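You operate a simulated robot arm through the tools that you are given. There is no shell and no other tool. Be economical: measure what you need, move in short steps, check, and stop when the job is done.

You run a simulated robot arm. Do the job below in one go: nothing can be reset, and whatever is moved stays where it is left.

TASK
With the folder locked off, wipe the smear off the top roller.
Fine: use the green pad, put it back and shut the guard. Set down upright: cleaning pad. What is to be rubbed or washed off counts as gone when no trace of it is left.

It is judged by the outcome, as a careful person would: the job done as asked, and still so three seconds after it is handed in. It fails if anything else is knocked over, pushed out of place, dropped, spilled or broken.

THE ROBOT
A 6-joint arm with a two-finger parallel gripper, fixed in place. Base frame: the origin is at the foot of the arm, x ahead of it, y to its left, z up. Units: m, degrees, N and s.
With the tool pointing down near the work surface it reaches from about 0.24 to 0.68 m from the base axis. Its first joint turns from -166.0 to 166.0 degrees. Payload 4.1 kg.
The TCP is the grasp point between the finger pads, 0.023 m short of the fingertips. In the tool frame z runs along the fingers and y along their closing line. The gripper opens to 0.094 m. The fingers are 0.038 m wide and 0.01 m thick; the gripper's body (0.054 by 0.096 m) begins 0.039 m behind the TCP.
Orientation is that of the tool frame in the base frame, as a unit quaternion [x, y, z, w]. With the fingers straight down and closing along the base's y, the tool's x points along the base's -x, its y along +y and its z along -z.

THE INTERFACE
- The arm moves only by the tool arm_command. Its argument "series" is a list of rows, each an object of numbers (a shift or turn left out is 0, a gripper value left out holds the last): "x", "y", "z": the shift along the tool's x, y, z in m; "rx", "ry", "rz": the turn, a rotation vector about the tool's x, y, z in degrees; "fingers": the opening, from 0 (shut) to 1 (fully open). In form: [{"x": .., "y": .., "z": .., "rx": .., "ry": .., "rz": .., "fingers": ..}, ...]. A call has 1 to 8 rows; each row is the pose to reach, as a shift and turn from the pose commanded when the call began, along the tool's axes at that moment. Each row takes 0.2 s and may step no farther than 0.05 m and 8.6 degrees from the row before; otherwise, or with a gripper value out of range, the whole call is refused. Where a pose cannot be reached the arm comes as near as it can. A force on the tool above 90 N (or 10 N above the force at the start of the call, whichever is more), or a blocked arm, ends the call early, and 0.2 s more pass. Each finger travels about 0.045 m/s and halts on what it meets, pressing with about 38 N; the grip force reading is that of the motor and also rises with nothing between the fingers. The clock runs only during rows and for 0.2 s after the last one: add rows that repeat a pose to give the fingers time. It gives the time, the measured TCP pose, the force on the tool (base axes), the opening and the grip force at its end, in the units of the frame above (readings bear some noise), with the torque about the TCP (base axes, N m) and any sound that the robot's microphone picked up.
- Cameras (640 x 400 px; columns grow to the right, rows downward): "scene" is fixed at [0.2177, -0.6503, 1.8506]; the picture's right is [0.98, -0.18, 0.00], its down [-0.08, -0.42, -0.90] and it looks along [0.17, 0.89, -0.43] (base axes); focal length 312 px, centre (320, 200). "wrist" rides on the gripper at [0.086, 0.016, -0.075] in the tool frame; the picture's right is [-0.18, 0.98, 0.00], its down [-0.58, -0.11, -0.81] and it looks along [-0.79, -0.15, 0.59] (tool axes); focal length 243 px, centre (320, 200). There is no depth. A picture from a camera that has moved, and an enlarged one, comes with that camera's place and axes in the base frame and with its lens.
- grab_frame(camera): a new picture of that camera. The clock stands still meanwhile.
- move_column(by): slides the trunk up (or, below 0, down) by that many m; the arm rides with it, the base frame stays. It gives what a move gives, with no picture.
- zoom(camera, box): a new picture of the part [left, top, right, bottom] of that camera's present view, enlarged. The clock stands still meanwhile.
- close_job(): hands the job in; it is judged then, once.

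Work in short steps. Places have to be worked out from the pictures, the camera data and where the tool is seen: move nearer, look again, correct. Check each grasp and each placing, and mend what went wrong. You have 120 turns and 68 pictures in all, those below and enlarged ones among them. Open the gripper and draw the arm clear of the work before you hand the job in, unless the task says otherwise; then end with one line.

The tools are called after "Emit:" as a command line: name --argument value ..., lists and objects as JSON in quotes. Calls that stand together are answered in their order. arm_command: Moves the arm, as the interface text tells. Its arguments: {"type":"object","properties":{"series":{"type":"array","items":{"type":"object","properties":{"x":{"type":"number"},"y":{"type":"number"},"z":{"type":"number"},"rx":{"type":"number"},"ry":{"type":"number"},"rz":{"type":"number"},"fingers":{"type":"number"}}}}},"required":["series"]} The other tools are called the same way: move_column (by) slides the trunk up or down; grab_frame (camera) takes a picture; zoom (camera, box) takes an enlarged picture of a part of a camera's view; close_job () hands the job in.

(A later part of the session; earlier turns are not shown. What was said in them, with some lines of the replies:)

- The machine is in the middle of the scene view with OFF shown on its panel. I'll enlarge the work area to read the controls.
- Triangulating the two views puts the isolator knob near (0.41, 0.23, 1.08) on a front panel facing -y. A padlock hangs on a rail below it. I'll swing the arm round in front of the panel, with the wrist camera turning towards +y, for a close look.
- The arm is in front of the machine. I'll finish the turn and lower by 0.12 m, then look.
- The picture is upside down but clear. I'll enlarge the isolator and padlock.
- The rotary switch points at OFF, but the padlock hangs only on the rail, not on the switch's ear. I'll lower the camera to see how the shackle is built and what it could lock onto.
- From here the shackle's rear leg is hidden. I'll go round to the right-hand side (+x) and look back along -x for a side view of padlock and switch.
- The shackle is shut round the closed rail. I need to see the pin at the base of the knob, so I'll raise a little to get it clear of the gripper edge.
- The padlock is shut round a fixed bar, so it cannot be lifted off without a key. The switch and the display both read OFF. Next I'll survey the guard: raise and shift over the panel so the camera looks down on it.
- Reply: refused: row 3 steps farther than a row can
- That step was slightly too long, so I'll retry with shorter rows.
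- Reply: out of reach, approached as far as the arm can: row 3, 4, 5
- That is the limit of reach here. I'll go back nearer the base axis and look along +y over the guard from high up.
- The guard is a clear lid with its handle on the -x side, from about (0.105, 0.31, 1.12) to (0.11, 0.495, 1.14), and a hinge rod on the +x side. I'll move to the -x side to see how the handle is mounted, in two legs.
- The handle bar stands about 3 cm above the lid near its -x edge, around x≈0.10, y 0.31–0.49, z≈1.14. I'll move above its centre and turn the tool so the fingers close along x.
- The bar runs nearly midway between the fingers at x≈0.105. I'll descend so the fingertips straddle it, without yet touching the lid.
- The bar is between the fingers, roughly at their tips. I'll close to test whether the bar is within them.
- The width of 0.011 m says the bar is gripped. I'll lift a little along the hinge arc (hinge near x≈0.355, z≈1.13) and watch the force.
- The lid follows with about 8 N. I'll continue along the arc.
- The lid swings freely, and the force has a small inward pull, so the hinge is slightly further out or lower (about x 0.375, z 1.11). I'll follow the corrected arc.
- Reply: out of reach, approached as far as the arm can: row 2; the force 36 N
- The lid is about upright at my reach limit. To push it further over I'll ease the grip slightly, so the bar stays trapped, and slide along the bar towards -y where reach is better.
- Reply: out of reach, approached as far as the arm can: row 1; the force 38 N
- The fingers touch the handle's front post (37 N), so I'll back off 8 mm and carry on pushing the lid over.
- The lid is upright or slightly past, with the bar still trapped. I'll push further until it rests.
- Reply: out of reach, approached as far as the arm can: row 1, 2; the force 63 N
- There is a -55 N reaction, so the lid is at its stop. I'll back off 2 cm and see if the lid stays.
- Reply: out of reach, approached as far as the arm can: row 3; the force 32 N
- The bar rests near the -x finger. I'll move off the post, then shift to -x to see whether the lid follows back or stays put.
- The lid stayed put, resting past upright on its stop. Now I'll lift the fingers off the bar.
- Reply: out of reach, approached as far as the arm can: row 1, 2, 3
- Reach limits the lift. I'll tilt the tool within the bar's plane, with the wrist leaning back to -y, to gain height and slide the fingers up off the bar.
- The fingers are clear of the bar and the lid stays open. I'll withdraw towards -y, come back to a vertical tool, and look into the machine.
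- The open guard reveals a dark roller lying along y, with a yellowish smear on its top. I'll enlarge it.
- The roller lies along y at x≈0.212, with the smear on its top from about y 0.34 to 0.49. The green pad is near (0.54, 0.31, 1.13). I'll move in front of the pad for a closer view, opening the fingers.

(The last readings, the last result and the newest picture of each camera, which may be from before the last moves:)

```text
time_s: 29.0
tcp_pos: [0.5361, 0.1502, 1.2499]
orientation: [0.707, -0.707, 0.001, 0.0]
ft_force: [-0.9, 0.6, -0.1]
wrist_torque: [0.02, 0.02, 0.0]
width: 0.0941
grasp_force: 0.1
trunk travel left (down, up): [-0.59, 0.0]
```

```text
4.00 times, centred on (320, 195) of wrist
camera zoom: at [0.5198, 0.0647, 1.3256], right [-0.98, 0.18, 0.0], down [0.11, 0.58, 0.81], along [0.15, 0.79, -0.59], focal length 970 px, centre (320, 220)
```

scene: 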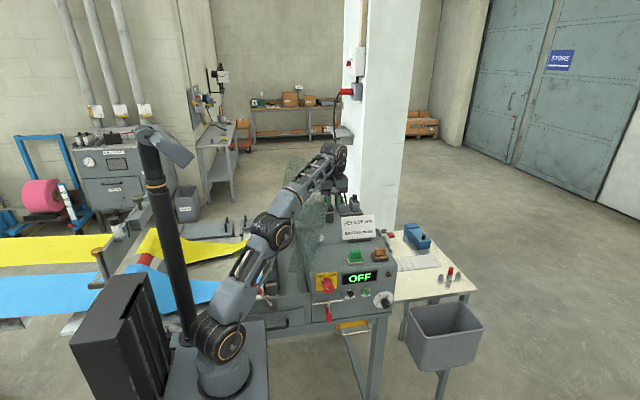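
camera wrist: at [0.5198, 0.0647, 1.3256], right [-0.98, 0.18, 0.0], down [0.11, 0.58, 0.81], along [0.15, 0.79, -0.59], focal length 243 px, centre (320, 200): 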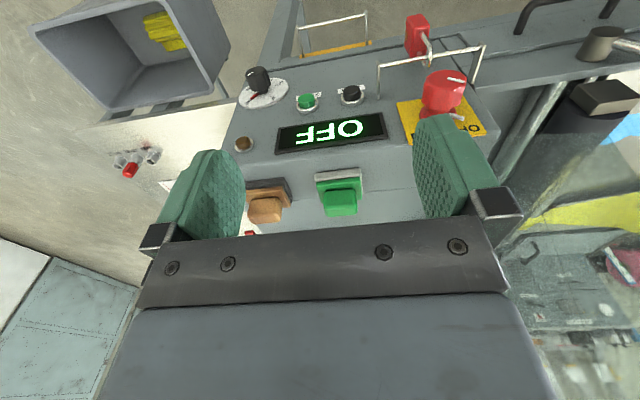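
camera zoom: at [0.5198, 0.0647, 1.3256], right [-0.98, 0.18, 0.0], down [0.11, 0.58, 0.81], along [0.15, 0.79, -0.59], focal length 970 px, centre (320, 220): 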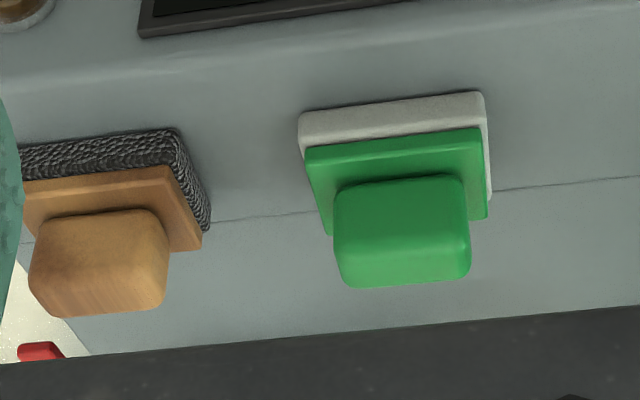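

The pad measures about 6×5 cm, centred near (0.541, 0.326), with a handle block about 4 cm wide and its top near z 1.155. To keep the forearm clear of the open lid I'll approach with the wrist tilted back to -y, so I tilt here first and advance partway.

Emit:
arm_command --series '[{"ry": -8, "fingers": 0.8}, {"ry": -16, "y": -0.005}, {"ry": -24, "y": -0.005}, {"ry": -32, "y": -0.005, "x": -0.02, "z": 0.01}, {"ry": -40, "y": -0.005, "x": -0.05, "z": 0.02}, {"ry": -46, "y": -0.005, "x": -0.08, "z": 0.03}]'

Emit:
grab_frame --camera "scene"

```text
time_s: 30.4
tcp_pos: [0.5422, 0.2298, 1.2217]
orientation: [0.651, -0.65, -0.276, -0.277]
ft_force: [0.2, -0.3, -0.8]
wrist_torque: [-0.01, 0.0, 0.02]
width: 0.0753
grasp_force: 0.1
trunk travel left (down, up): [-0.59, 0.0]
```

```text
27 pictures are left
```

scene: 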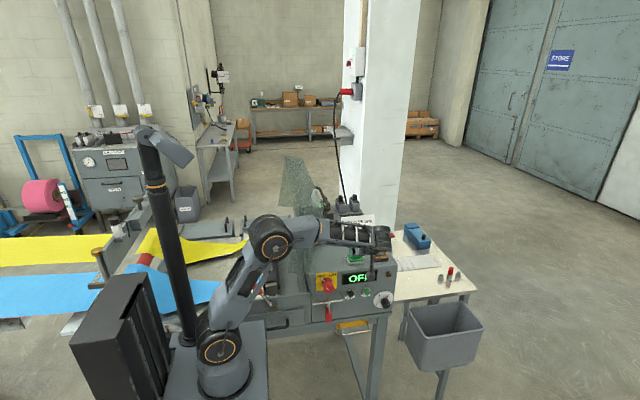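

The arm is clear of the lid. The straight tool-axis approach leads to the handle, so I'll go halfway and check alignment.

Emit:
arm_command --series '[{"x": -0.008, "z": 0.035}, {"x": -0.014, "z": 0.07}]'

Emit:
grab_frame --camera "wrist"

Emit:
zoom --camera "scene" --box '[310, 220, 410, 290]'

```text
time_s: 31.0
tcp_pos: [0.5406, 0.2905, 1.1827]
orientation: [0.652, -0.65, -0.276, -0.277]
ft_force: [-0.4, 1.0, 0.6]
wrist_torque: [0.04, 0.0, -0.02]
width: 0.0752
grasp_force: 0.2
trunk travel left (down, up): [-0.59, 0.0]
```

```text
26 pictures are left
camera wrist: at [0.525, 0.1776, 1.1728], right [-0.98, 0.13, 0.13], down [0.11, -0.18, 0.98], along [0.15, 0.98, 0.16], focal length 243 px, centre (320, 200)
```

wrist: 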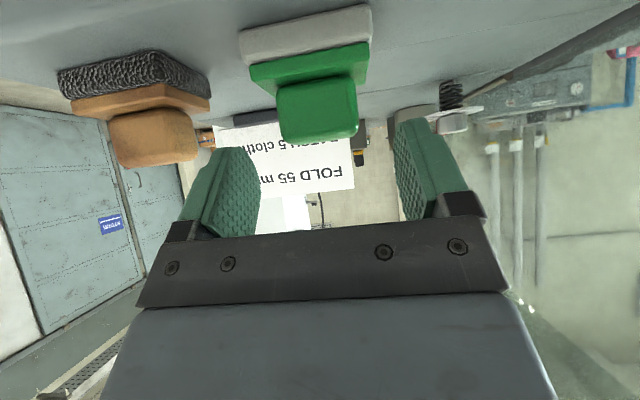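

```text
5.71 times, centred on (360, 255) of scene
camera zoom: at [0.2177, -0.6503, 1.8506], right [0.98, -0.18, 0.0], down [-0.08, -0.42, -0.9], along [0.17, 0.89, -0.43], focal length 1785 px, centre (91, -114)
```

zoom: 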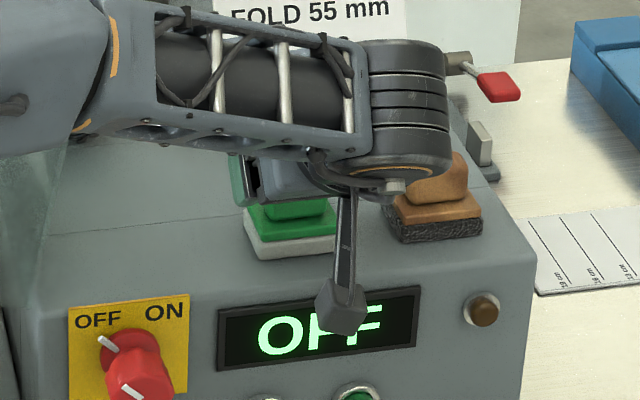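

The handle block is centred laterally, and its top is near 1.16 with the green base top near 1.133. I'll move the last bit, keeping the fingertips just above the base, and close.

Emit:
arm_command --series '[{"x": -0.007, "z": 0.02}, {"x": -0.014, "z": 0.0386}, {"x": -0.014, "z": 0.0386, "fingers": 0.6}, {"x": -0.014, "z": 0.0386, "fingers": 0.3}, {"x": -0.014, "z": 0.0386, "fingers": 0.2}, {"x": -0.014, "z": 0.0386, "fingers": 0.2}]'

```text
time_s: 32.4
tcp_pos: [0.5409, 0.3274, 1.1669]
orientation: [0.652, -0.65, -0.276, -0.276]
ft_force: [-0.2, 0.8, 1.0]
wrist_torque: [0.05, 0.02, 0.02]
width: 0.0413
grasp_force: 38.0
trunk travel left (down, up): [-0.59, 0.0]
```

Gripped at width 0.041 m; I note the place pose (0.541, 0.327, 1.167). I'll lift straight up and draw back a little, then check the pad.

Emit:
arm_command --series '[{"x": -0.018, "z": -0.0175}, {"x": -0.036, "z": -0.035}, {"x": -0.03, "z": -0.065}]'

Emit:
grab_frame --camera "wrist"

```text
time_s: 33.2
tcp_pos: [0.5423, 0.3017, 1.234]
orientation: [0.652, -0.65, -0.276, -0.276]
ft_force: [-0.8, -0.3, -0.6]
wrist_torque: [0.01, 0.02, -0.01]
width: 0.0413
grasp_force: 38.2
trunk travel left (down, up): [-0.59, 0.0]
```

```text
24 pictures are left
camera wrist: at [0.5253, 0.1878, 1.2236], right [-0.98, 0.13, 0.13], down [0.11, -0.18, 0.98], along [0.15, 0.98, 0.16], focal length 243 px, centre (320, 200)
```

wrist: 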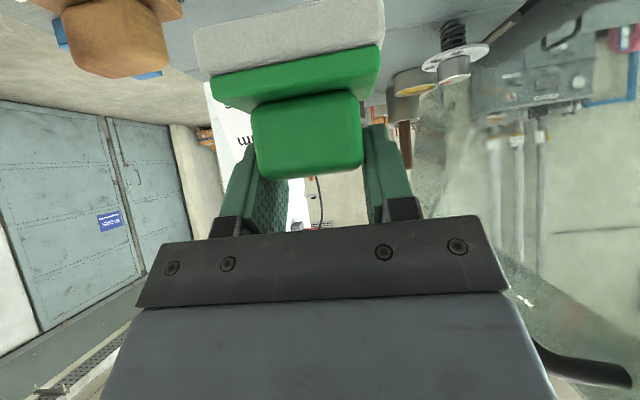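

The pad is held level and firm. I'll draw back towards -y while bringing the tool towards vertical.

Emit:
arm_command --series '[{"x": 0.011, "y": 0.0, "z": -0.032}, {"x": 0.022, "y": 0.01, "z": -0.064, "ry": 8}, {"x": 0.033, "y": 0.02, "z": -0.096, "ry": 16}, {"x": 0.044, "y": 0.03, "z": -0.128, "ry": 24}, {"x": 0.054, "y": 0.04, "z": -0.157, "ry": 32}, {"x": 0.054, "y": 0.06, "z": -0.157, "ry": 40}, {"x": 0.054, "y": 0.08, "z": -0.157, "ry": 46}]'

```text
time_s: 34.8
tcp_pos: [0.4598, 0.1509, 1.3056]
orientation: [0.707, -0.707, 0.002, 0.0]
ft_force: [-0.6, 0.6, -0.7]
wrist_torque: [0.02, -0.04, 0.02]
width: 0.0413
grasp_force: 37.6
trunk travel left (down, up): [-0.59, 0.0]
```

Emit:
arm_command --series '[{"y": 0.043, "z": -0.005}, {"y": 0.086, "z": -0.01}, {"y": 0.129, "z": -0.015}, {"y": 0.172, "z": -0.015}, {"y": 0.215, "z": -0.015}, {"y": 0.248, "z": -0.015, "x": -0.015}, {"y": 0.252, "z": -0.015, "x": -0.05}, {"y": 0.252, "z": -0.015, "x": -0.09}]'

Emit:
grab_frame --camera "scene"

```text
time_s: 36.6
tcp_pos: [0.2078, 0.2419, 1.316]
orientation: [0.708, -0.706, 0.001, -0.001]
ft_force: [1.1, 1.3, -0.3]
wrist_torque: [0.05, 0.0, 0.01]
width: 0.0414
grasp_force: 37.7
trunk travel left (down, up): [-0.59, 0.0]
```

```text
23 pictures are left
```

scene: 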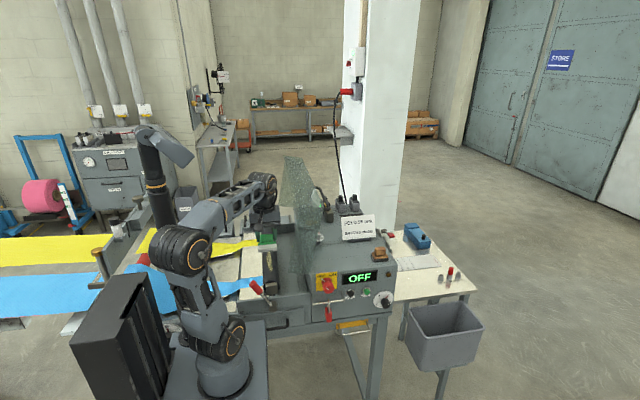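

The pad is over the front of the roller area. I'll tilt back to the grasp angle so the pad is level, moving over the smear at a safe height.

Emit:
arm_command --series '[{"x": -0.02, "y": -0.004, "ry": -8}, {"x": -0.05, "y": -0.004, "ry": -16}, {"x": -0.08, "y": -0.004, "ry": -24, "z": 0.015}, {"x": -0.11, "y": -0.004, "ry": -32, "z": 0.03}, {"x": -0.135, "y": -0.004, "ry": -40, "z": 0.05}, {"x": -0.16, "y": -0.004, "ry": -46, "z": 0.07}]'

Emit:
grab_frame --camera "wrist"

Emit:
zoom --camera "scene" --box '[220, 190, 340, 310]'

```text
time_s: 38.0
tcp_pos: [0.212, 0.4028, 1.2482]
orientation: [0.652, -0.65, -0.276, -0.277]
ft_force: [-0.7, -0.5, -0.2]
wrist_torque: [0.0, 0.02, 0.02]
width: 0.0413
grasp_force: 38.0
trunk travel left (down, up): [-0.59, 0.0]
```

```text
22 pictures are left
camera wrist: at [0.1972, 0.2897, 1.2378], right [-0.98, 0.13, 0.13], down [0.11, -0.18, 0.98], along [0.15, 0.98, 0.16], focal length 243 px, centre (320, 200)
```

wrist: 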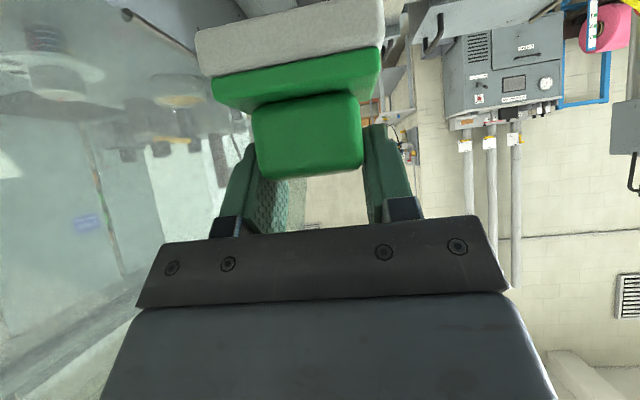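

```text
3.33 times, centred on (280, 250) of scene
camera zoom: at [0.2177, -0.6503, 1.8506], right [0.98, -0.18, 0.0], down [-0.08, -0.42, -0.9], along [0.17, 0.89, -0.43], focal length 1041 px, centre (453, 33)
```

zoom: 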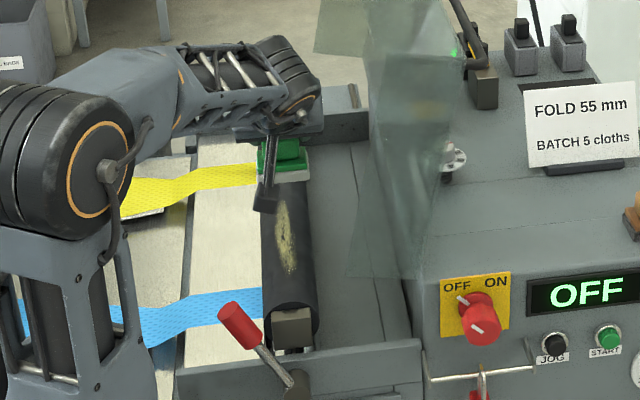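

The pad is just behind the middle of the smear, and the roller axis is at x≈0.214. I'll lower in steps towards an expected contact at TCP z≈1.14.

Emit:
arm_command --series '[{"x": 0.025, "y": -0.002, "z": 0.0242}, {"x": 0.05, "y": -0.002, "z": 0.0483}, {"x": 0.0647, "y": -0.002, "z": 0.0626}]'

Emit:
arm_command --series '[{"x": 0.0036, "z": 0.0035}, {"x": 0.0072, "z": 0.007}, {"x": 0.0108, "z": 0.0104}]'

```text
time_s: 38.8
tcp_pos: [0.215, 0.4008, 1.1594]
orientation: [0.651, -0.651, -0.276, -0.276]
ft_force: [-0.2, 0.3, -0.8]
wrist_torque: [0.0, 0.01, -0.03]
width: 0.0414
grasp_force: 38.5
trunk travel left (down, up): [-0.59, 0.0]
```

```text
time_s: 39.6
tcp_pos: [0.214, 0.4008, 1.1433]
orientation: [-0.65, 0.651, 0.275, 0.278]
ft_force: [-0.6, -0.1, -0.7]
wrist_torque: [0.0, -0.01, 0.02]
width: 0.0415
grasp_force: 38.3
trunk travel left (down, up): [-0.59, 0.0]
```

No contact yet at 1.143; I'll go down another 6 mm in small rows.

Emit:
arm_command --series '[{"x": 0.0022, "z": 0.0021}, {"x": 0.0043, "z": 0.0042}]'

Emit:
zoom --camera "scene" --box '[240, 210, 310, 290]'

```text
time_s: 40.2
tcp_pos: [0.215, 0.4017, 1.1378]
orientation: [0.652, -0.65, -0.276, -0.277]
ft_force: [-1.5, -0.8, -0.8]
wrist_torque: [0.0, 0.02, -0.02]
width: 0.0413
grasp_force: 38.1
trunk travel left (down, up): [-0.59, 0.0]
```

```text
5.00 times, centred on (275, 250) of scene
camera zoom: at [0.2177, -0.6503, 1.8506], right [0.98, -0.18, 0.0], down [-0.08, -0.42, -0.9], along [0.17, 0.89, -0.43], focal length 1562 px, centre (545, -50)
```

zoom: 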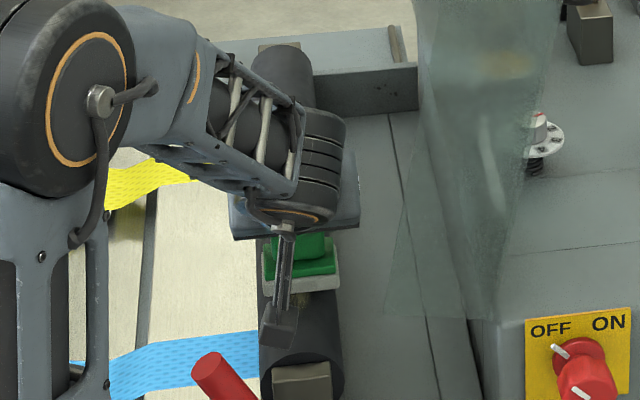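

Emit:
arm_command --series '[{"x": 0.0015, "z": 0.0014}, {"x": 0.003, "z": 0.0028}, {"x": 0.0043, "z": 0.0042}]'

```text
time_s: 41.0
tcp_pos: [0.2149, 0.4002, 1.1347]
orientation: [0.651, -0.649, -0.277, -0.28]
ft_force: [0.9, 0.6, 24.2]
wrist_torque: [-0.81, 0.11, 0.01]
width: 0.0412
grasp_force: 38.4
trunk travel left (down, up): [-0.59, 0.0]
```

Contact: 24 N at TCP z 1.135, with the torque showing the front edge bears first. I'll correct the tilt by 1.5° and do a stroke along the roller.

Emit:
arm_command --series '[{"x": 0.0209, "z": -0.0216, "ry": 1.5}, {"x": 0.0417, "z": -0.0431, "ry": 1.5}, {"x": 0.0139, "z": -0.0144, "ry": 1.5}, {"x": -0.0139, "z": 0.0144, "ry": 1.5}, {"x": -0.0417, "z": 0.0431, "ry": 1.5}, {"x": -0.0695, "z": 0.0719, "ry": 1.5}, {"x": -0.0417, "z": 0.0431, "ry": 1.5}, {"x": -0.0139, "z": 0.0144, "ry": 1.5}]'

```text
time_s: 42.8
tcp_pos: [0.214, 0.4217, 1.1316]
orientation: [0.655, -0.652, -0.269, -0.271]
ft_force: [-0.6, 10.4, 23.7]
wrist_torque: [0.23, 0.03, -0.05]
width: 0.0416
grasp_force: 38.2
trunk travel left (down, up): [-0.59, 0.0]
```

The bearing is even now, so I'll make another full stroke covering y 0.345–0.53.

Emit:
arm_command --series '[{"x": -0.0285, "z": 0.028}, {"x": -0.057, "z": 0.056}, {"x": -0.0785, "z": 0.077}, {"x": -0.05, "z": 0.049}, {"x": -0.0185, "z": 0.0182}, {"x": 0.0145, "z": -0.0142}, {"x": 0.0357, "z": -0.035}, {"x": 0.0535, "z": -0.0526}]'

Emit:
arm_command --series '[{"x": -0.03, "z": 0.0295}, {"x": -0.06, "z": 0.059}, {"x": -0.092, "z": 0.0905}, {"x": -0.122, "z": 0.12}, {"x": -0.132, "z": 0.13}, {"x": -0.153, "z": 0.109}, {"x": -0.18, "z": 0.1}]'

Emit:
zoom --camera "scene" --box '[240, 210, 310, 290]'

```text
time_s: 44.6
tcp_pos: [0.2155, 0.3445, 1.1316]
orientation: [0.655, -0.654, -0.268, -0.268]
ft_force: [0.1, 0.4, -1.4]
wrist_torque: [0.0, -0.03, 0.0]
width: 0.0415
grasp_force: 38.4
trunk travel left (down, up): [-0.59, 0.0]
```

```text
time_s: 46.2
tcp_pos: [0.2152, 0.5465, 1.1858]
orientation: [0.655, -0.655, -0.267, -0.268]
ft_force: [-0.4, -0.8, -1.0]
wrist_torque: [0.02, 0.0, 0.02]
width: 0.0415
grasp_force: 37.9
trunk travel left (down, up): [-0.59, 0.0]
```

```text
5.00 times, centred on (275, 250) of scene
camera zoom: at [0.2177, -0.6503, 1.8506], right [0.98, -0.18, 0.0], down [-0.08, -0.42, -0.9], along [0.17, 0.89, -0.43], focal length 1562 px, centre (545, -50)
```

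zoom: 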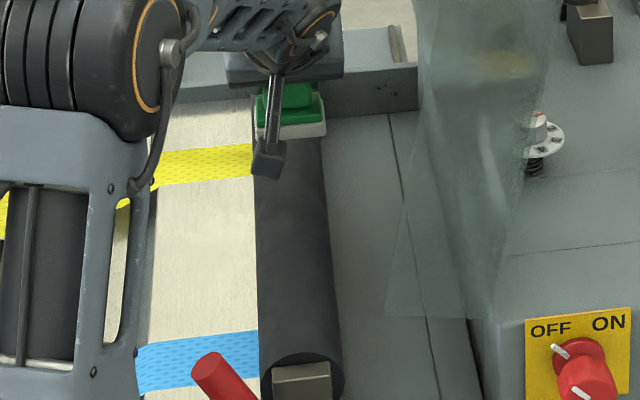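

The visible part of the roller looks clean. I'll lift off and draw back, returning to vertical, to inspect the whole roller.

Emit:
arm_command --series '[{"x": -0.02, "z": -0.035}, {"x": -0.005, "z": -0.075}, {"x": 0.015, "z": -0.115}, {"x": 0.037, "z": -0.155, "ry": 8}, {"x": 0.065, "z": -0.19, "ry": 16}, {"x": 0.092, "z": -0.22, "ry": 24}, {"x": 0.118, "z": -0.25, "ry": 32}, {"x": 0.144, "z": -0.281, "ry": 40}]'

Emit:
zoom --camera "scene" --box '[250, 210, 310, 290]'

Emit:
grab_frame --camera "wrist"

```text
time_s: 48.0
tcp_pos: [0.2152, 0.2449, 1.2863]
orientation: [0.707, -0.706, -0.026, -0.028]
ft_force: [-0.4, 0.1, 0.4]
wrist_torque: [0.04, 0.0, -0.01]
width: 0.0413
grasp_force: 38.0
trunk travel left (down, up): [-0.59, 0.0]
```

```text
5.00 times, centred on (280, 250) of scene
camera zoom: at [0.2177, -0.6503, 1.8506], right [0.98, -0.18, 0.0], down [-0.08, -0.42, -0.9], along [0.17, 0.89, -0.43], focal length 1562 px, centre (520, -50)
```

zoom: 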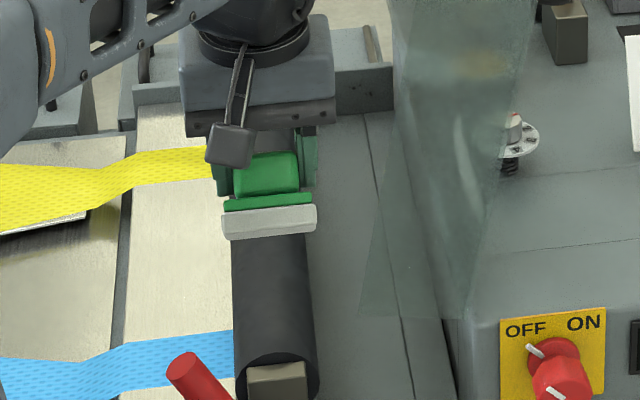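

```text
17 pictures are left
camera wrist: at [0.1983, 0.1535, 1.3541], right [-0.98, 0.18, 0.01], down [0.11, 0.52, 0.85], along [0.15, 0.84, -0.53], focal length 243 px, centre (320, 200)
```

wrist: 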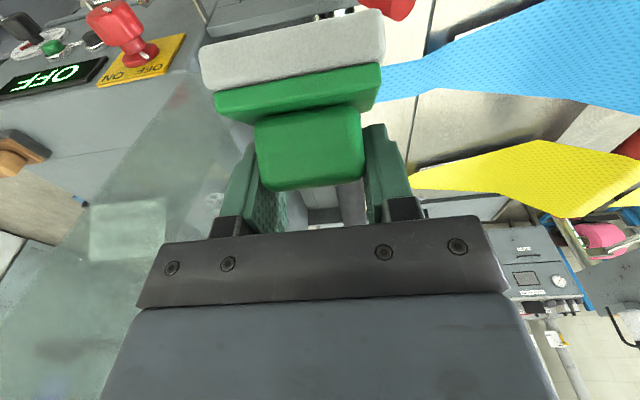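

The arm still hides part of the roller. I'll move round to the front of the panel with the pad and then inspect.

Emit:
arm_command --series '[{"x": 0.035, "z": -0.015}, {"x": 0.075, "z": -0.025}, {"x": 0.09, "y": -0.035, "z": -0.025}, {"x": 0.092, "y": -0.08, "z": -0.025}, {"x": 0.092, "y": -0.125, "z": -0.025}, {"x": 0.092, "y": -0.17, "z": -0.025}, {"x": 0.092, "y": -0.215, "z": -0.025}, {"x": 0.092, "y": -0.25, "z": -0.025}]'

Emit:
zoom --camera "scene" --box '[250, 205, 310, 285]'

```text
time_s: 49.8
tcp_pos: [0.4677, 0.1502, 1.3024]
orientation: [-0.707, 0.707, 0.028, 0.027]
ft_force: [-0.4, 0.4, -1.3]
wrist_torque: [0.07, 0.0, 0.0]
width: 0.0415
grasp_force: 38.2
trunk travel left (down, up): [-0.59, 0.0]
```

```text
5.00 times, centred on (280, 245) of scene
camera zoom: at [0.2177, -0.6503, 1.8506], right [0.98, -0.18, 0.0], down [-0.08, -0.42, -0.9], along [0.17, 0.89, -0.43], focal length 1562 px, centre (520, -25)
```

zoom: 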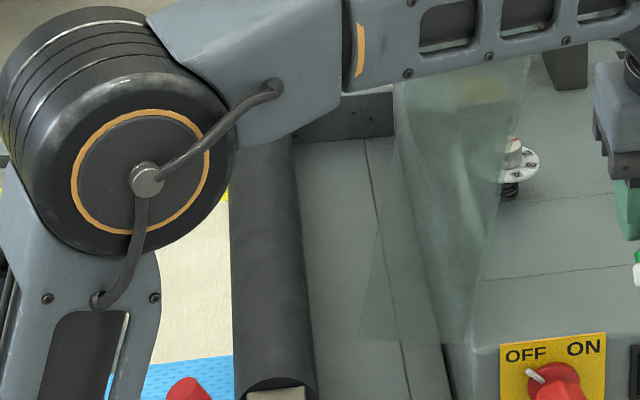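

The smear region (rows about 225–335 here) is in full view and looks clean. I'll enlarge once more for faint traces.

Emit:
zoom --camera "scene" --box '[262, 240, 292, 280]'

```text
10.00 times, centred on (277, 260) of scene
camera zoom: at [0.2177, -0.6503, 1.8506], right [0.98, -0.18, 0.0], down [-0.08, -0.42, -0.9], along [0.17, 0.89, -0.43], focal length 3123 px, centre (750, -400)
```

zoom: 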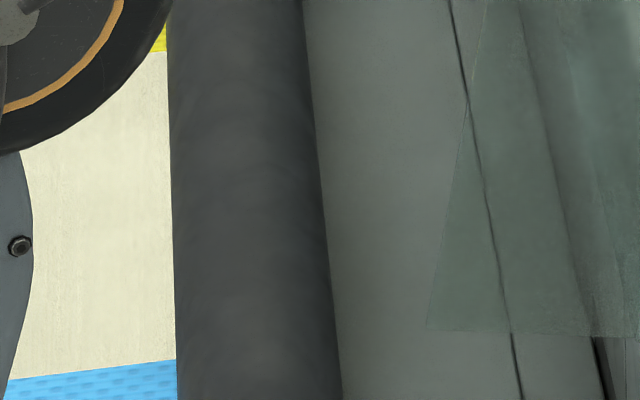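

No trace is left. Now I return the pad: shift to its x, tilt back to the grasp angle, and come to just above its place.

Emit:
arm_command --series '[{"y": -0.037, "ry": -8}, {"y": -0.0733, "ry": -16}, {"y": -0.0733, "x": -0.03, "z": 0.012, "ry": -24}, {"y": -0.0733, "x": -0.068, "z": 0.03, "ry": -32}, {"y": -0.0733, "x": -0.105, "z": 0.05, "ry": -40}, {"y": -0.0733, "x": -0.145, "z": 0.0735, "ry": -41}]'

Emit:
grab_frame --camera "wrist"

```text
time_s: 51.2
tcp_pos: [0.5369, 0.3013, 1.2406]
orientation: [-0.652, 0.652, 0.273, 0.274]
ft_force: [-0.5, -0.1, 0.2]
wrist_torque: [0.0, -0.02, 0.0]
width: 0.0416
grasp_force: 37.8
trunk travel left (down, up): [-0.59, 0.0]
```

```text
14 pictures are left
camera wrist: at [0.5208, 0.1889, 1.2314], right [-0.98, 0.13, 0.13], down [0.11, -0.17, 0.98], along [0.15, 0.98, 0.15], focal length 243 px, centre (320, 200)
```

wrist: 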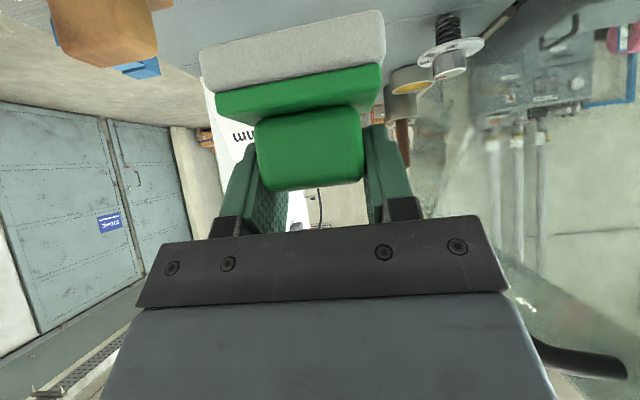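

The pad has slid up about 5 mm in the grip but is still level. I'll lower to just above the deck at its original spot.

Emit:
arm_command --series '[{"x": 0.009, "y": -0.004, "z": 0.027}, {"x": 0.0174, "y": -0.004, "z": 0.0536}, {"x": 0.0317, "y": -0.004, "z": 0.0676}]'

Emit:
arm_command --series '[{"x": 0.0015, "z": 0.0014}, {"x": 0.003, "z": 0.0028}, {"x": 0.0043, "z": 0.0042}]'

```text
time_s: 52.0
tcp_pos: [0.5412, 0.3259, 1.1707]
orientation: [0.653, -0.651, -0.274, -0.274]
ft_force: [-0.2, 0.0, -0.6]
wrist_torque: [0.01, -0.02, 0.0]
width: 0.0412
grasp_force: 38.0
trunk travel left (down, up): [-0.59, 0.0]
```

```text
time_s: 52.8
tcp_pos: [0.5428, 0.327, 1.165]
orientation: [0.653, -0.651, -0.274, -0.274]
ft_force: [-0.2, 0.3, -0.4]
wrist_torque: [0.04, -0.01, 0.01]
width: 0.0414
grasp_force: 38.0
trunk travel left (down, up): [-0.59, 0.0]
```

Not touching yet at 1.165, so I continue in 1.5 mm rows.

Emit:
arm_command --series '[{"x": 0.0011, "z": 0.001}, {"x": 0.0022, "z": 0.0021}]'

Emit:
arm_command --series '[{"x": 0.0011, "z": 0.001}, {"x": 0.0018, "z": 0.0018}]'

```text
time_s: 53.4
tcp_pos: [0.542, 0.328, 1.1622]
orientation: [0.653, -0.651, -0.275, -0.274]
ft_force: [-0.4, 0.2, -1.1]
wrist_torque: [-0.06, 0.0, -0.04]
width: 0.0413
grasp_force: 38.4
trunk travel left (down, up): [-0.59, 0.0]
```

```text
time_s: 54.0
tcp_pos: [0.5423, 0.327, 1.1609]
orientation: [0.653, -0.65, -0.274, -0.275]
ft_force: [0.7, -1.2, 7.7]
wrist_torque: [-0.33, 0.23, -0.01]
width: 0.0414
grasp_force: 38.2
trunk travel left (down, up): [-0.59, 0.0]
```

Contact with 8 N: the pad is on the deck. I'll open gently and back out along the tool axis.

Emit:
arm_command --series '[{"fingers": 0.6}, {"fingers": 0.75}, {"fingers": 0.8}, {"fingers": 0.8}, {"x": -0.008, "z": -0.02}, {"x": -0.01, "z": -0.06}, {"x": -0.01, "z": -0.1}]'

Emit:
grab_frame --camera "wrist"

```text
time_s: 55.6
tcp_pos: [0.5421, 0.2621, 1.2357]
orientation: [0.652, -0.652, -0.273, -0.274]
ft_force: [0.6, 1.0, 0.3]
wrist_torque: [0.0, -0.02, -0.02]
width: 0.075
grasp_force: 0.1
trunk travel left (down, up): [-0.59, 0.0]
```

```text
13 pictures are left
camera wrist: at [0.5258, 0.15, 1.2273], right [-0.98, 0.13, 0.13], down [0.11, -0.17, 0.98], along [0.15, 0.98, 0.15], focal length 243 px, centre (320, 200)
```

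wrist: 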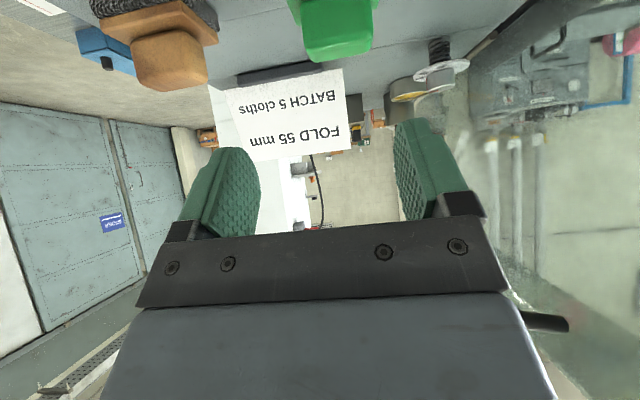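

The pad stands in place beside the orange one. Next the guard: I back out and rise to the pose from which I left the handle bar.

Emit:
arm_command --series '[{"x": -0.009, "z": -0.045}, {"x": -0.018, "z": -0.09}, {"x": -0.027, "z": -0.136}, {"x": -0.036, "z": -0.181, "ry": 4}, {"x": -0.044, "z": -0.226, "ry": 8, "fingers": 0.5}, {"x": -0.044, "y": 0.035, "z": -0.226, "ry": 11.5}, {"x": -0.044, "y": 0.07, "z": -0.226, "ry": 11.5}, {"x": -0.044, "y": 0.097, "z": -0.226, "ry": 11.5}]'

Emit:
zoom --camera "scene" --box '[240, 140, 420, 290]'

Emit:
grab_frame --camera "wrist"

```text
time_s: 57.4
tcp_pos: [0.4427, 0.1348, 1.4273]
orientation: [0.676, -0.676, -0.206, -0.208]
ft_force: [-0.3, -0.3, 0.0]
wrist_torque: [-0.02, 0.0, 0.0]
width: 0.0471
grasp_force: 0.1
trunk travel left (down, up): [-0.59, 0.0]
```

```text
2.67 times, centred on (330, 215) of scene
camera zoom: at [0.2177, -0.6503, 1.8506], right [0.98, -0.18, 0.0], down [-0.08, -0.42, -0.9], along [0.17, 0.89, -0.43], focal length 833 px, centre (293, 160)
```

zoom: 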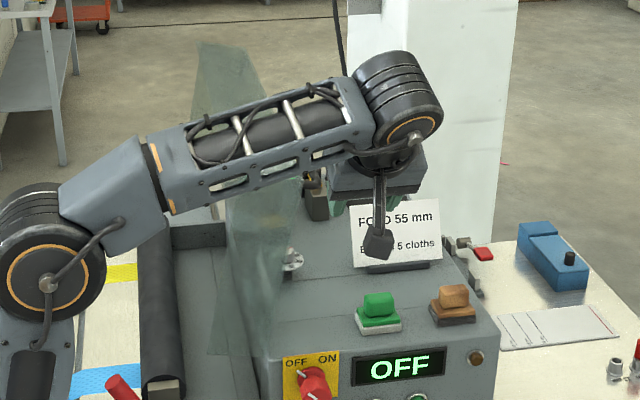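

```text
11 pictures are left
camera wrist: at [0.4272, 0.0221, 1.4413], right [-0.98, 0.15, 0.1], down [0.11, 0.03, 0.99], along [0.15, 0.99, -0.05], focal length 243 px, centre (320, 200)
```

wrist: 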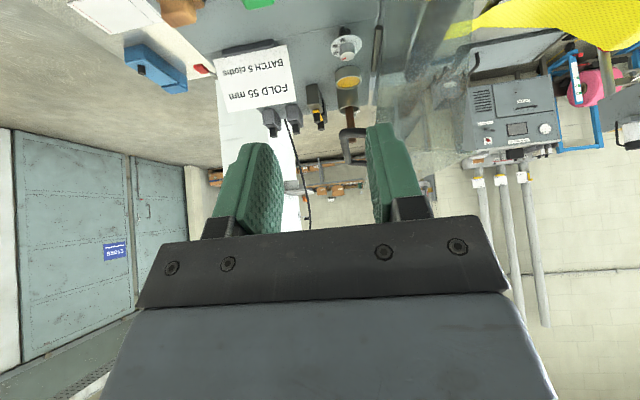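

The pad is upright back in its place. The bar now lies at x≈0.432, so I'll go in above it with the fingers straddling.

Emit:
arm_command --series '[{"x": -0.035, "y": 0.005, "z": 0.023}, {"x": -0.07, "y": 0.011, "z": 0.046}, {"x": -0.105, "y": 0.011, "z": 0.069}, {"x": -0.14, "y": 0.011, "z": 0.092}, {"x": -0.177, "y": 0.011, "z": 0.1155}]'

Emit:
grab_frame --camera "wrist"

```text
time_s: 58.6
tcp_pos: [0.433, 0.3459, 1.431]
orientation: [0.677, -0.676, -0.207, -0.207]
ft_force: [-0.5, -0.2, 0.6]
wrist_torque: [0.03, 0.0, -0.03]
width: 0.047
grasp_force: 0.1
trunk travel left (down, up): [-0.59, 0.0]
```

```text
10 pictures are left
camera wrist: at [0.4165, 0.2332, 1.4446], right [-0.98, 0.15, 0.1], down [0.11, 0.03, 0.99], along [0.15, 0.99, -0.05], focal length 243 px, centre (320, 200)
```

wrist: 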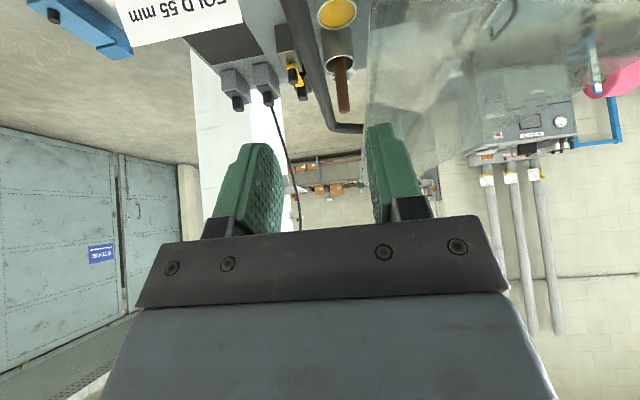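

The bar lies midway between the fingers. I'll narrow the opening a bit and lower over the bar.

Emit:
arm_command --series '[{"fingers": 0.38}, {"fingers": 0.38, "x": 0.011, "z": 0.0165}, {"x": 0.022, "z": 0.033}, {"x": 0.0307, "z": 0.0456}]'

```text
time_s: 59.5
tcp_pos: [0.4314, 0.3427, 1.4138]
orientation: [0.672, -0.669, -0.209, -0.238]
ft_force: [4.2, -3.3, 26.7]
wrist_torque: [-0.11, 0.6, 0.09]
width: 0.034
grasp_force: 0.1
trunk travel left (down, up): [-0.59, 0.0]
stopped in row 4: the force on the tool passed its limit at 106 N (the readings are from after the stop); the commanded pose is now the measured one
```

The -x finger landed on the lid's edge (contact about 2 cm to -x). I'll rise, open to the earlier width and shift +x by 14 mm, as on the way out, then check.

Emit:
arm_command --series '[{"x": -0.006, "z": -0.008}, {"x": -0.0115, "z": -0.017, "fingers": 0.5}, {"x": -0.0115, "z": -0.017, "y": -0.0145, "fingers": 0.5}]'

Emit:
grab_frame --camera "wrist"

```text
time_s: 60.2
tcp_pos: [0.4451, 0.3449, 1.4297]
orientation: [0.675, -0.67, -0.207, -0.23]
ft_force: [-0.4, 0.3, -0.2]
wrist_torque: [0.0, 0.02, -0.06]
width: 0.047
grasp_force: 0.0
trunk travel left (down, up): [-0.59, 0.0]
```

```text
9 pictures are left
camera wrist: at [0.4284, 0.2322, 1.4392], right [-0.99, 0.15, 0.08], down [0.08, -0.01, 1.0], along [0.15, 0.99, 0.0], focal length 243 px, centre (320, 200)
```

wrist: 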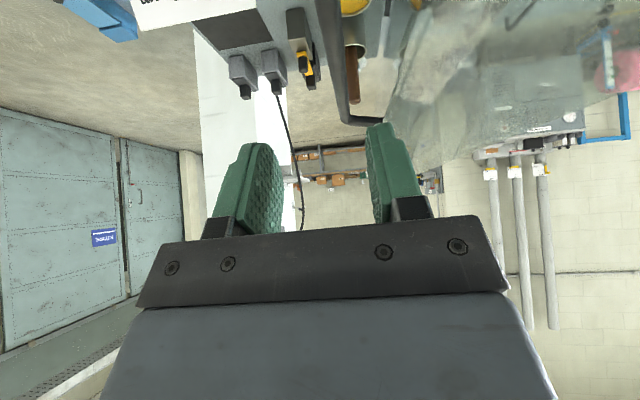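

The gap between the bar (x≈0.434) and the lid's top edge (≈0.405) fits the finger now. I'll lower again, slowly.

Emit:
arm_command --series '[{"x": 0.007, "y": -0.002, "z": 0.01}, {"x": 0.013, "y": -0.002, "z": 0.018}]'

Emit:
arm_command --series '[{"x": 0.006, "z": 0.0085}, {"x": 0.012, "z": 0.0165}]'

```text
time_s: 60.9
tcp_pos: [0.4469, 0.3453, 1.4092]
orientation: [0.675, -0.67, -0.208, -0.231]
ft_force: [0.2, -0.2, -0.4]
wrist_torque: [0.0, 0.0, 0.0]
width: 0.0473
grasp_force: 0.1
trunk travel left (down, up): [-0.59, 0.0]
```

```text
time_s: 61.5
tcp_pos: [0.4489, 0.3451, 1.386]
orientation: [0.674, -0.67, -0.208, -0.232]
ft_force: [0.2, -0.2, 0.1]
wrist_torque: [-0.03, -0.03, -0.02]
width: 0.047
grasp_force: 0.0
trunk travel left (down, up): [-0.59, 0.0]
```

The fingers now straddle the bar. I'll sink a little more while narrowing the opening around it, then check.

Emit:
arm_command --series '[{"x": 0.004, "z": 0.006}, {"x": 0.007, "z": 0.01, "y": 0.004, "fingers": 0.4}, {"x": 0.007, "z": 0.01, "y": 0.008, "fingers": 0.3}, {"x": 0.007, "z": 0.01, "y": 0.012, "fingers": 0.25}]'

Emit:
grab_frame --camera "wrist"

```text
time_s: 62.5
tcp_pos: [0.4358, 0.3463, 1.3745]
orientation: [0.674, -0.67, -0.208, -0.231]
ft_force: [0.0, -0.2, -0.4]
wrist_torque: [-0.01, 0.01, 0.01]
width: 0.0238
grasp_force: 0.1
trunk travel left (down, up): [-0.59, 0.0]
```

```text
8 pictures are left
camera wrist: at [0.4189, 0.2325, 1.3841], right [-0.99, 0.15, 0.08], down [0.08, -0.01, 1.0], along [0.15, 0.99, 0.0], focal length 243 px, centre (320, 200)
```

wrist: 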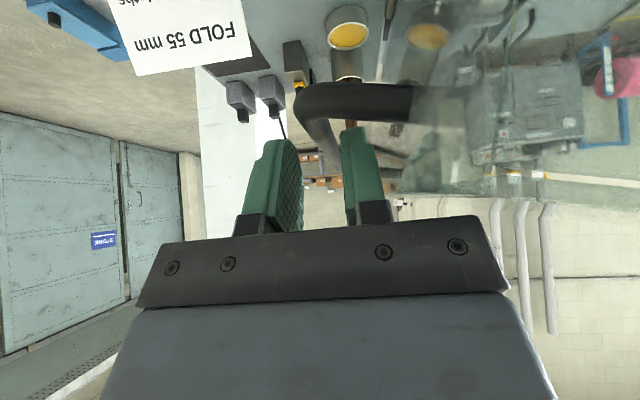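

The bar is trapped near the fingertips. I'll sink 1 cm more and grip it.

Emit:
arm_command --series '[{"x": 0.006, "z": 0.008}, {"x": 0.006, "z": 0.008, "fingers": 0.05}, {"x": 0.006, "z": 0.008, "fingers": 0.0}, {"x": 0.006, "z": 0.008, "fingers": 0.0}]'

```text
time_s: 63.5
tcp_pos: [0.432, 0.3469, 1.3741]
orientation: [0.674, -0.666, -0.21, -0.24]
ft_force: [1.2, 12.1, 72.8]
wrist_torque: [-4.18, 5.73, 2.02]
width: 0.0114
grasp_force: 44.7
trunk travel left (down, up): [-0.59, 0.0]
```

There is 73 N upward: the gripper's body presses on the lid's edge. I'll ease the grip, rise 1 cm, and grip again at that height.

Emit:
arm_command --series '[{"fingers": 0.18}, {"x": -0.004, "z": -0.005, "fingers": 0.18}, {"x": -0.007, "z": -0.01}, {"x": -0.007, "z": -0.01, "fingers": 0.0}, {"x": -0.007, "z": -0.01, "fingers": 0.0}, {"x": -0.007, "z": -0.01, "fingers": 0.0}]'

```text
time_s: 64.8
tcp_pos: [0.4355, 0.3455, 1.3736]
orientation: [0.675, -0.671, -0.209, -0.225]
ft_force: [-11.9, -6.7, -30.6]
wrist_torque: [0.58, 0.29, 0.0]
width: 0.0116
grasp_force: 45.3
trunk travel left (down, up): [-0.59, 0.0]
```

The bar is gripped again. I'll swing the lid back over its arc, relieving the upward pull and bringing the tool towards vertical on the way.

Emit:
arm_command --series '[{"x": -0.0005, "y": 0.018, "z": -0.001}, {"x": -0.0017, "y": 0.037, "z": -0.0025, "ry": 3}, {"x": -0.0017, "y": 0.0747, "z": -0.0025, "ry": 10}]'

```text
time_s: 65.7
tcp_pos: [0.3602, 0.3475, 1.385]
orientation: [0.69, -0.685, -0.149, -0.18]
ft_force: [8.0, 10.3, 20.1]
wrist_torque: [-0.65, -1.2, -0.17]
width: 0.0113
grasp_force: 45.0
trunk travel left (down, up): [-0.59, 0.0]
```

The lid is past vertical coming back, and the radius fits 0.275 m. I'll continue down the arc.

Emit:
arm_command --series '[{"x": -0.0017, "y": 0.038, "z": -0.0036, "ry": 6}, {"x": 0.004, "y": 0.0795, "z": 0.0091, "ry": 12}, {"x": 0.0116, "y": 0.1185, "z": 0.0255, "ry": 18}, {"x": 0.0216, "y": 0.1545, "z": 0.0473, "ry": 24}]'

```text
time_s: 66.7
tcp_pos: [0.2026, 0.3481, 1.3232]
orientation: [-0.706, 0.708, 0.003, 0.026]
ft_force: [-20.9, 2.2, 28.7]
wrist_torque: [0.59, 0.21, 0.52]
width: 0.0116
grasp_force: 45.3
trunk travel left (down, up): [-0.59, 0.0]
```

The force shows the bar sits about 8 mm lower in the fingers than on opening, so the path should run slightly higher. I'll continue down on that corrected arc.

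Emit:
arm_command --series '[{"y": 0.028, "z": 0.016}, {"y": 0.0548, "z": 0.05}, {"y": 0.076, "z": 0.0874}]'

```text
time_s: 67.5
tcp_pos: [0.1296, 0.3481, 1.2302]
orientation: [-0.706, 0.708, 0.0, 0.025]
ft_force: [-25.1, -11.1, 13.1]
wrist_torque: [-1.24, 0.15, 0.75]
width: 0.0117
grasp_force: 44.9
trunk travel left (down, up): [-0.59, 0.0]
```

Emit:
arm_command --series '[{"y": 0.02, "z": 0.032}, {"y": 0.028, "z": 0.054}]'

```text
time_s: 68.0
tcp_pos: [0.1092, 0.3483, 1.1764]
orientation: [-0.706, 0.708, -0.001, 0.024]
ft_force: [3.5, -25.0, -0.5]
wrist_torque: [-1.21, -0.09, 1.28]
width: 0.0119
grasp_force: 44.8
trunk travel left (down, up): [-0.59, 0.0]
```

Emit:
arm_command --series '[{"y": 0.001, "z": 0.004}, {"y": 0.0015, "z": 0.008}]'

Emit:
zoom --camera "scene" --box '[200, 190, 360, 310]'

```text
time_s: 68.7
tcp_pos: [0.1081, 0.3483, 1.1696]
orientation: [-0.706, 0.708, 0.002, 0.024]
ft_force: [0.9, -30.8, 0.6]
wrist_torque: [-0.62, -0.03, 1.14]
width: 0.0115
grasp_force: 45.3
trunk travel left (down, up): [-0.59, 0.0]
```

```text
3.33 times, centred on (280, 250) of scene
camera zoom: at [0.2177, -0.6503, 1.8506], right [0.98, -0.18, 0.0], down [-0.08, -0.42, -0.9], along [0.17, 0.89, -0.43], focal length 1041 px, centre (453, 33)
```

zoom: 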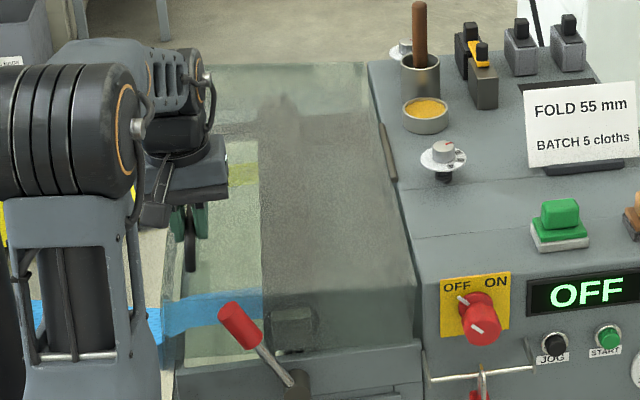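

The guard is almost shut; I'll keep lowering in small steps until it seats.

Emit:
arm_command --series '[{"z": 0.003}, {"z": 0.006}]'

Emit:
arm_command --series '[{"z": 0.003}, {"z": 0.006}]'

```text
time_s: 69.2
tcp_pos: [0.107, 0.3485, 1.1643]
orientation: [-0.705, 0.709, 0.001, 0.025]
ft_force: [-5.8, -33.0, 1.6]
wrist_torque: [-0.51, -0.06, 1.02]
width: 0.0116
grasp_force: 44.9
trunk travel left (down, up): [-0.59, 0.0]
```

```text
time_s: 69.8
tcp_pos: [0.1049, 0.3494, 1.1583]
orientation: [-0.706, 0.708, 0.002, 0.025]
ft_force: [-12.6, -29.2, 2.8]
wrist_torque: [-0.56, 0.0, 0.93]
width: 0.0119
grasp_force: 45.0
trunk travel left (down, up): [-0.59, 0.0]
```

Emit:
arm_command --series '[{"z": 0.003, "y": 0.001}, {"z": 0.006, "y": 0.001}]'

```text
time_s: 70.5
tcp_pos: [0.1051, 0.3493, 1.1517]
orientation: [-0.705, 0.709, 0.001, 0.024]
ft_force: [-19.3, -31.1, 3.7]
wrist_torque: [-0.15, 0.06, 0.88]
width: 0.0116
grasp_force: 45.1
trunk travel left (down, up): [-0.59, 0.0]
```

Emit:
arm_command --series '[{"z": 0.003, "y": 0.003}, {"z": 0.006, "y": 0.004}]'

Emit:
zoom --camera "scene" --box '[230, 230, 330, 310]'

```text
time_s: 71.0
tcp_pos: [0.1066, 0.3517, 1.1479]
orientation: [-0.706, 0.708, 0.004, 0.029]
ft_force: [-1.3, -20.4, 31.0]
wrist_torque: [-0.36, -0.01, 1.73]
width: 0.012
grasp_force: 44.7
trunk travel left (down, up): [-0.59, 0.0]
```

```text
5.00 times, centred on (280, 270) of scene
camera zoom: at [0.2177, -0.6503, 1.8506], right [0.98, -0.18, 0.0], down [-0.08, -0.42, -0.9], along [0.17, 0.89, -0.43], focal length 1562 px, centre (520, -150)
```

zoom: 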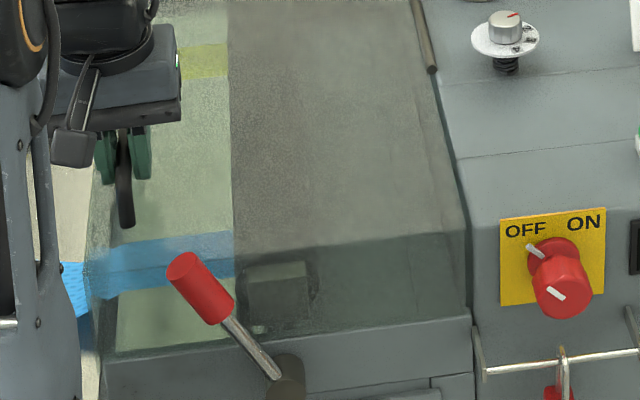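

The 31 N upward shows the guard is seated. I'll open the fingers and rise clear.

Emit:
arm_command --series '[{"fingers": 0.3}, {"fingers": 0.5}, {"fingers": 0.5}, {"z": -0.03}, {"z": -0.07}, {"z": -0.11}, {"z": -0.15}, {"z": -0.19}]'

Emit:
arm_command --series '[{"y": 0.03, "fingers": 1.0}, {"y": 0.07}, {"y": 0.11}, {"y": 0.15}]'

Emit:
grab_frame --camera "scene"

Emit:
zoom --camera "scene" --box '[220, 190, 380, 310]'

```text
time_s: 72.8
tcp_pos: [0.098, 0.3482, 1.3328]
orientation: [-0.706, 0.708, 0.002, 0.026]
ft_force: [-0.5, -0.1, 0.2]
wrist_torque: [0.04, 0.0, 0.01]
width: 0.0468
grasp_force: 0.1
trunk travel left (down, up): [-0.59, 0.0]
```

```text
time_s: 73.8
tcp_pos: [-0.0477, 0.3487, 1.3284]
orientation: [-0.701, 0.713, 0.003, 0.027]
ft_force: [-0.4, -1.0, 0.4]
wrist_torque: [-0.01, -0.01, 0.02]
width: 0.0938
grasp_force: 0.1
trunk travel left (down, up): [-0.59, 0.0]
```

```text
5 pictures are left
```

scene: 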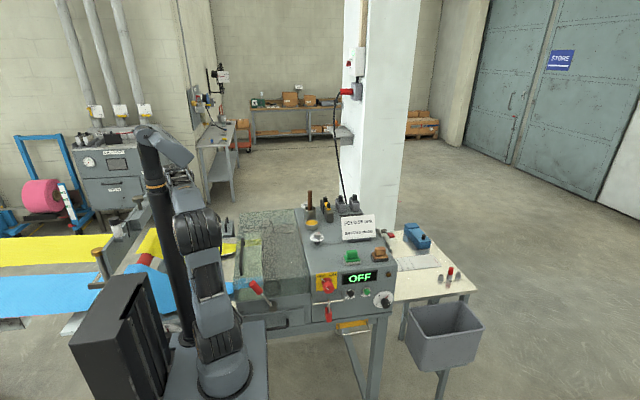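

```text
3.33 times, centred on (300, 250) of scene
camera zoom: at [0.2177, -0.6503, 1.8506], right [0.98, -0.18, 0.0], down [-0.08, -0.42, -0.9], along [0.17, 0.89, -0.43], focal length 1041 px, centre (387, 33)
```

zoom: 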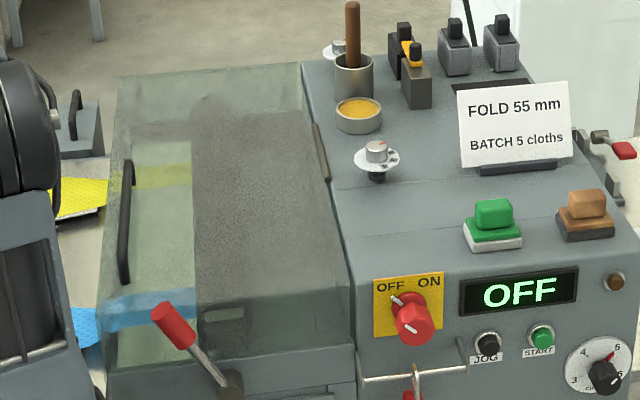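

The guard is shut, but comparing pixels the green pad sits about 1.4 cm to -x of its original spot; it must have shifted when I let go. With the guard down there is room for a vertical approach to nudge it back, so I move over there, correcting a 2° tilt error.

Emit:
arm_command --series '[{"y": -0.03, "rx": -1.9, "ry": 2.4, "fingers": 0.745}, {"y": -0.07, "rx": -1.9, "ry": 2.4}, {"y": -0.112, "rx": -1.9, "ry": 2.4}, {"y": -0.155, "rx": -1.9, "ry": 2.4}, {"y": -0.2, "rx": -1.9, "ry": 2.4}, {"y": -0.245, "rx": -1.9, "ry": 2.4}, {"y": -0.29, "rx": -1.9, "ry": 2.4}, {"y": -0.335, "rx": -1.9, "ry": 2.4}]'

```text
time_s: 75.7
tcp_pos: [0.2864, 0.3455, 1.3401]
orientation: [-0.706, 0.708, -0.001, 0.0]
ft_force: [0.7, 0.2, -0.1]
wrist_torque: [0.03, 0.03, 0.01]
width: 0.0699
grasp_force: 0.0
trunk travel left (down, up): [-0.59, 0.0]
```

Emit:
arm_command --series '[{"y": -0.0415, "x": 0.003, "z": 0.014}, {"y": -0.083, "x": 0.006, "z": 0.03}, {"y": -0.1245, "x": 0.009, "z": 0.047}, {"y": -0.166, "x": 0.012, "z": 0.064}, {"y": -0.2075, "x": 0.015, "z": 0.082}, {"y": -0.249, "x": 0.0175, "z": 0.1}]'

Emit:
grab_frame --camera "wrist"

```text
time_s: 77.0
tcp_pos: [0.533, 0.3266, 1.239]
orientation: [-0.706, 0.708, -0.001, -0.001]
ft_force: [0.3, 0.4, -0.1]
wrist_torque: [0.01, 0.02, 0.0]
width: 0.0703
grasp_force: 0.0
trunk travel left (down, up): [-0.59, 0.0]
```

```text
3 pictures are left
camera wrist: at [0.5165, 0.2409, 1.3143], right [-0.98, 0.19, 0.0], down [0.11, 0.58, 0.8], along [0.15, 0.79, -0.59], focal length 243 px, centre (320, 200)
```

wrist: 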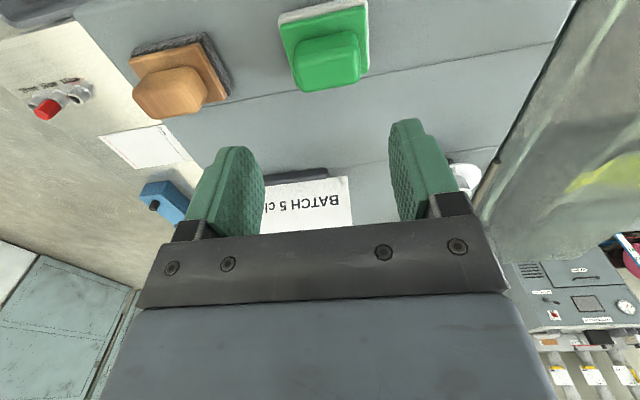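

The pad's handle is now at x≈0.525 (originally 0.540) with y about right. I'll straddle the handle and push it +x by 1.5 cm with the -x finger, then rise.

Emit:
arm_command --series '[{"z": 0.035}, {"z": 0.065}, {"z": 0.076}]'

Emit:
arm_command --series '[{"y": -0.005}, {"y": -0.009}, {"y": -0.013}, {"y": -0.017}, {"y": -0.0205}]'

```text
time_s: 77.8
tcp_pos: [0.5303, 0.3285, 1.1618]
orientation: [-0.706, 0.708, -0.001, -0.001]
ft_force: [0.9, 0.0, 0.1]
wrist_torque: [0.01, -0.01, 0.01]
width: 0.0698
grasp_force: 0.0
trunk travel left (down, up): [-0.59, 0.0]
```

```text
time_s: 79.0
tcp_pos: [0.5521, 0.3267, 1.164]
orientation: [-0.706, 0.708, 0.0, -0.001]
ft_force: [0.7, -0.7, 0.5]
wrist_torque: [-0.02, -0.02, -0.05]
width: 0.07
grasp_force: 0.0
trunk travel left (down, up): [-0.59, 0.0]
```

The push is done, so the handle should be near 0.538. I'll back off slightly, rise, and move clear for a check.

Emit:
arm_command --series '[{"y": 0.008}, {"y": 0.008, "z": -0.03}, {"y": 0.008, "z": -0.075}, {"y": 0.03, "z": -0.1}, {"y": 0.07, "z": -0.115}, {"y": 0.112, "z": -0.13}, {"y": 0.155, "z": -0.145}, {"y": 0.2, "z": -0.155}]'

Emit:
arm_command --series '[{"y": 0.045}, {"y": 0.09}, {"y": 0.135}, {"y": 0.18}, {"y": 0.225}, {"y": 0.27}, {"y": 0.315}]'

Emit:
zoom --camera "scene" --box '[220, 190, 380, 310]'

```text
time_s: 80.8
tcp_pos: [0.3488, 0.3286, 1.3211]
orientation: [-0.705, 0.709, -0.001, -0.002]
ft_force: [-0.1, -0.6, -0.4]
wrist_torque: [0.02, -0.04, 0.0]
width: 0.0702
grasp_force: 0.0
trunk travel left (down, up): [-0.59, 0.0]
```

```text
time_s: 82.5
tcp_pos: [0.0362, 0.3295, 1.3184]
orientation: [-0.705, 0.709, -0.001, -0.002]
ft_force: [-0.3, -0.6, -0.4]
wrist_torque: [0.0, -0.02, 0.01]
width: 0.0705
grasp_force: 0.0
trunk travel left (down, up): [-0.59, 0.0]
```

```text
3.33 times, centred on (300, 250) of scene
camera zoom: at [0.2177, -0.6503, 1.8506], right [0.98, -0.18, 0.0], down [-0.08, -0.42, -0.9], along [0.17, 0.89, -0.43], focal length 1041 px, centre (387, 33)
```

zoom: 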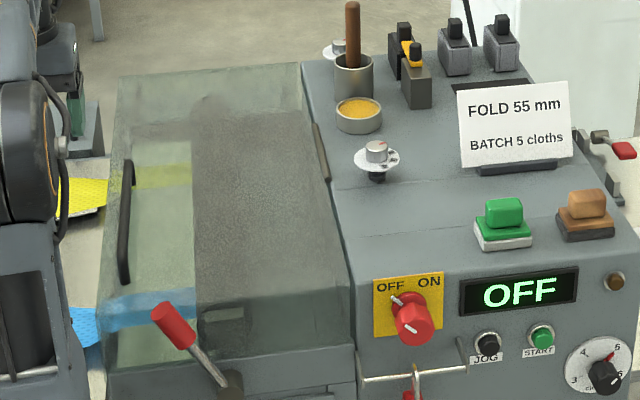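

The pad is back at its original pixel position and upright. The guard is shut, the switch is still OFF, the padlock is untouched and the arm is clear with the gripper open, so I hand in.

Emit:
close_job

```text
The job is handed in.
```

I wiped the smear off the top roller with the green pad and no trace shows in the camera's enlarged view; the pad is back upright in its place, the guard is shut, and the folder read OFF throughout with the padlock left shut on its rail, but I never fitted it to the switch, so I can't say whether that counts as locked off.
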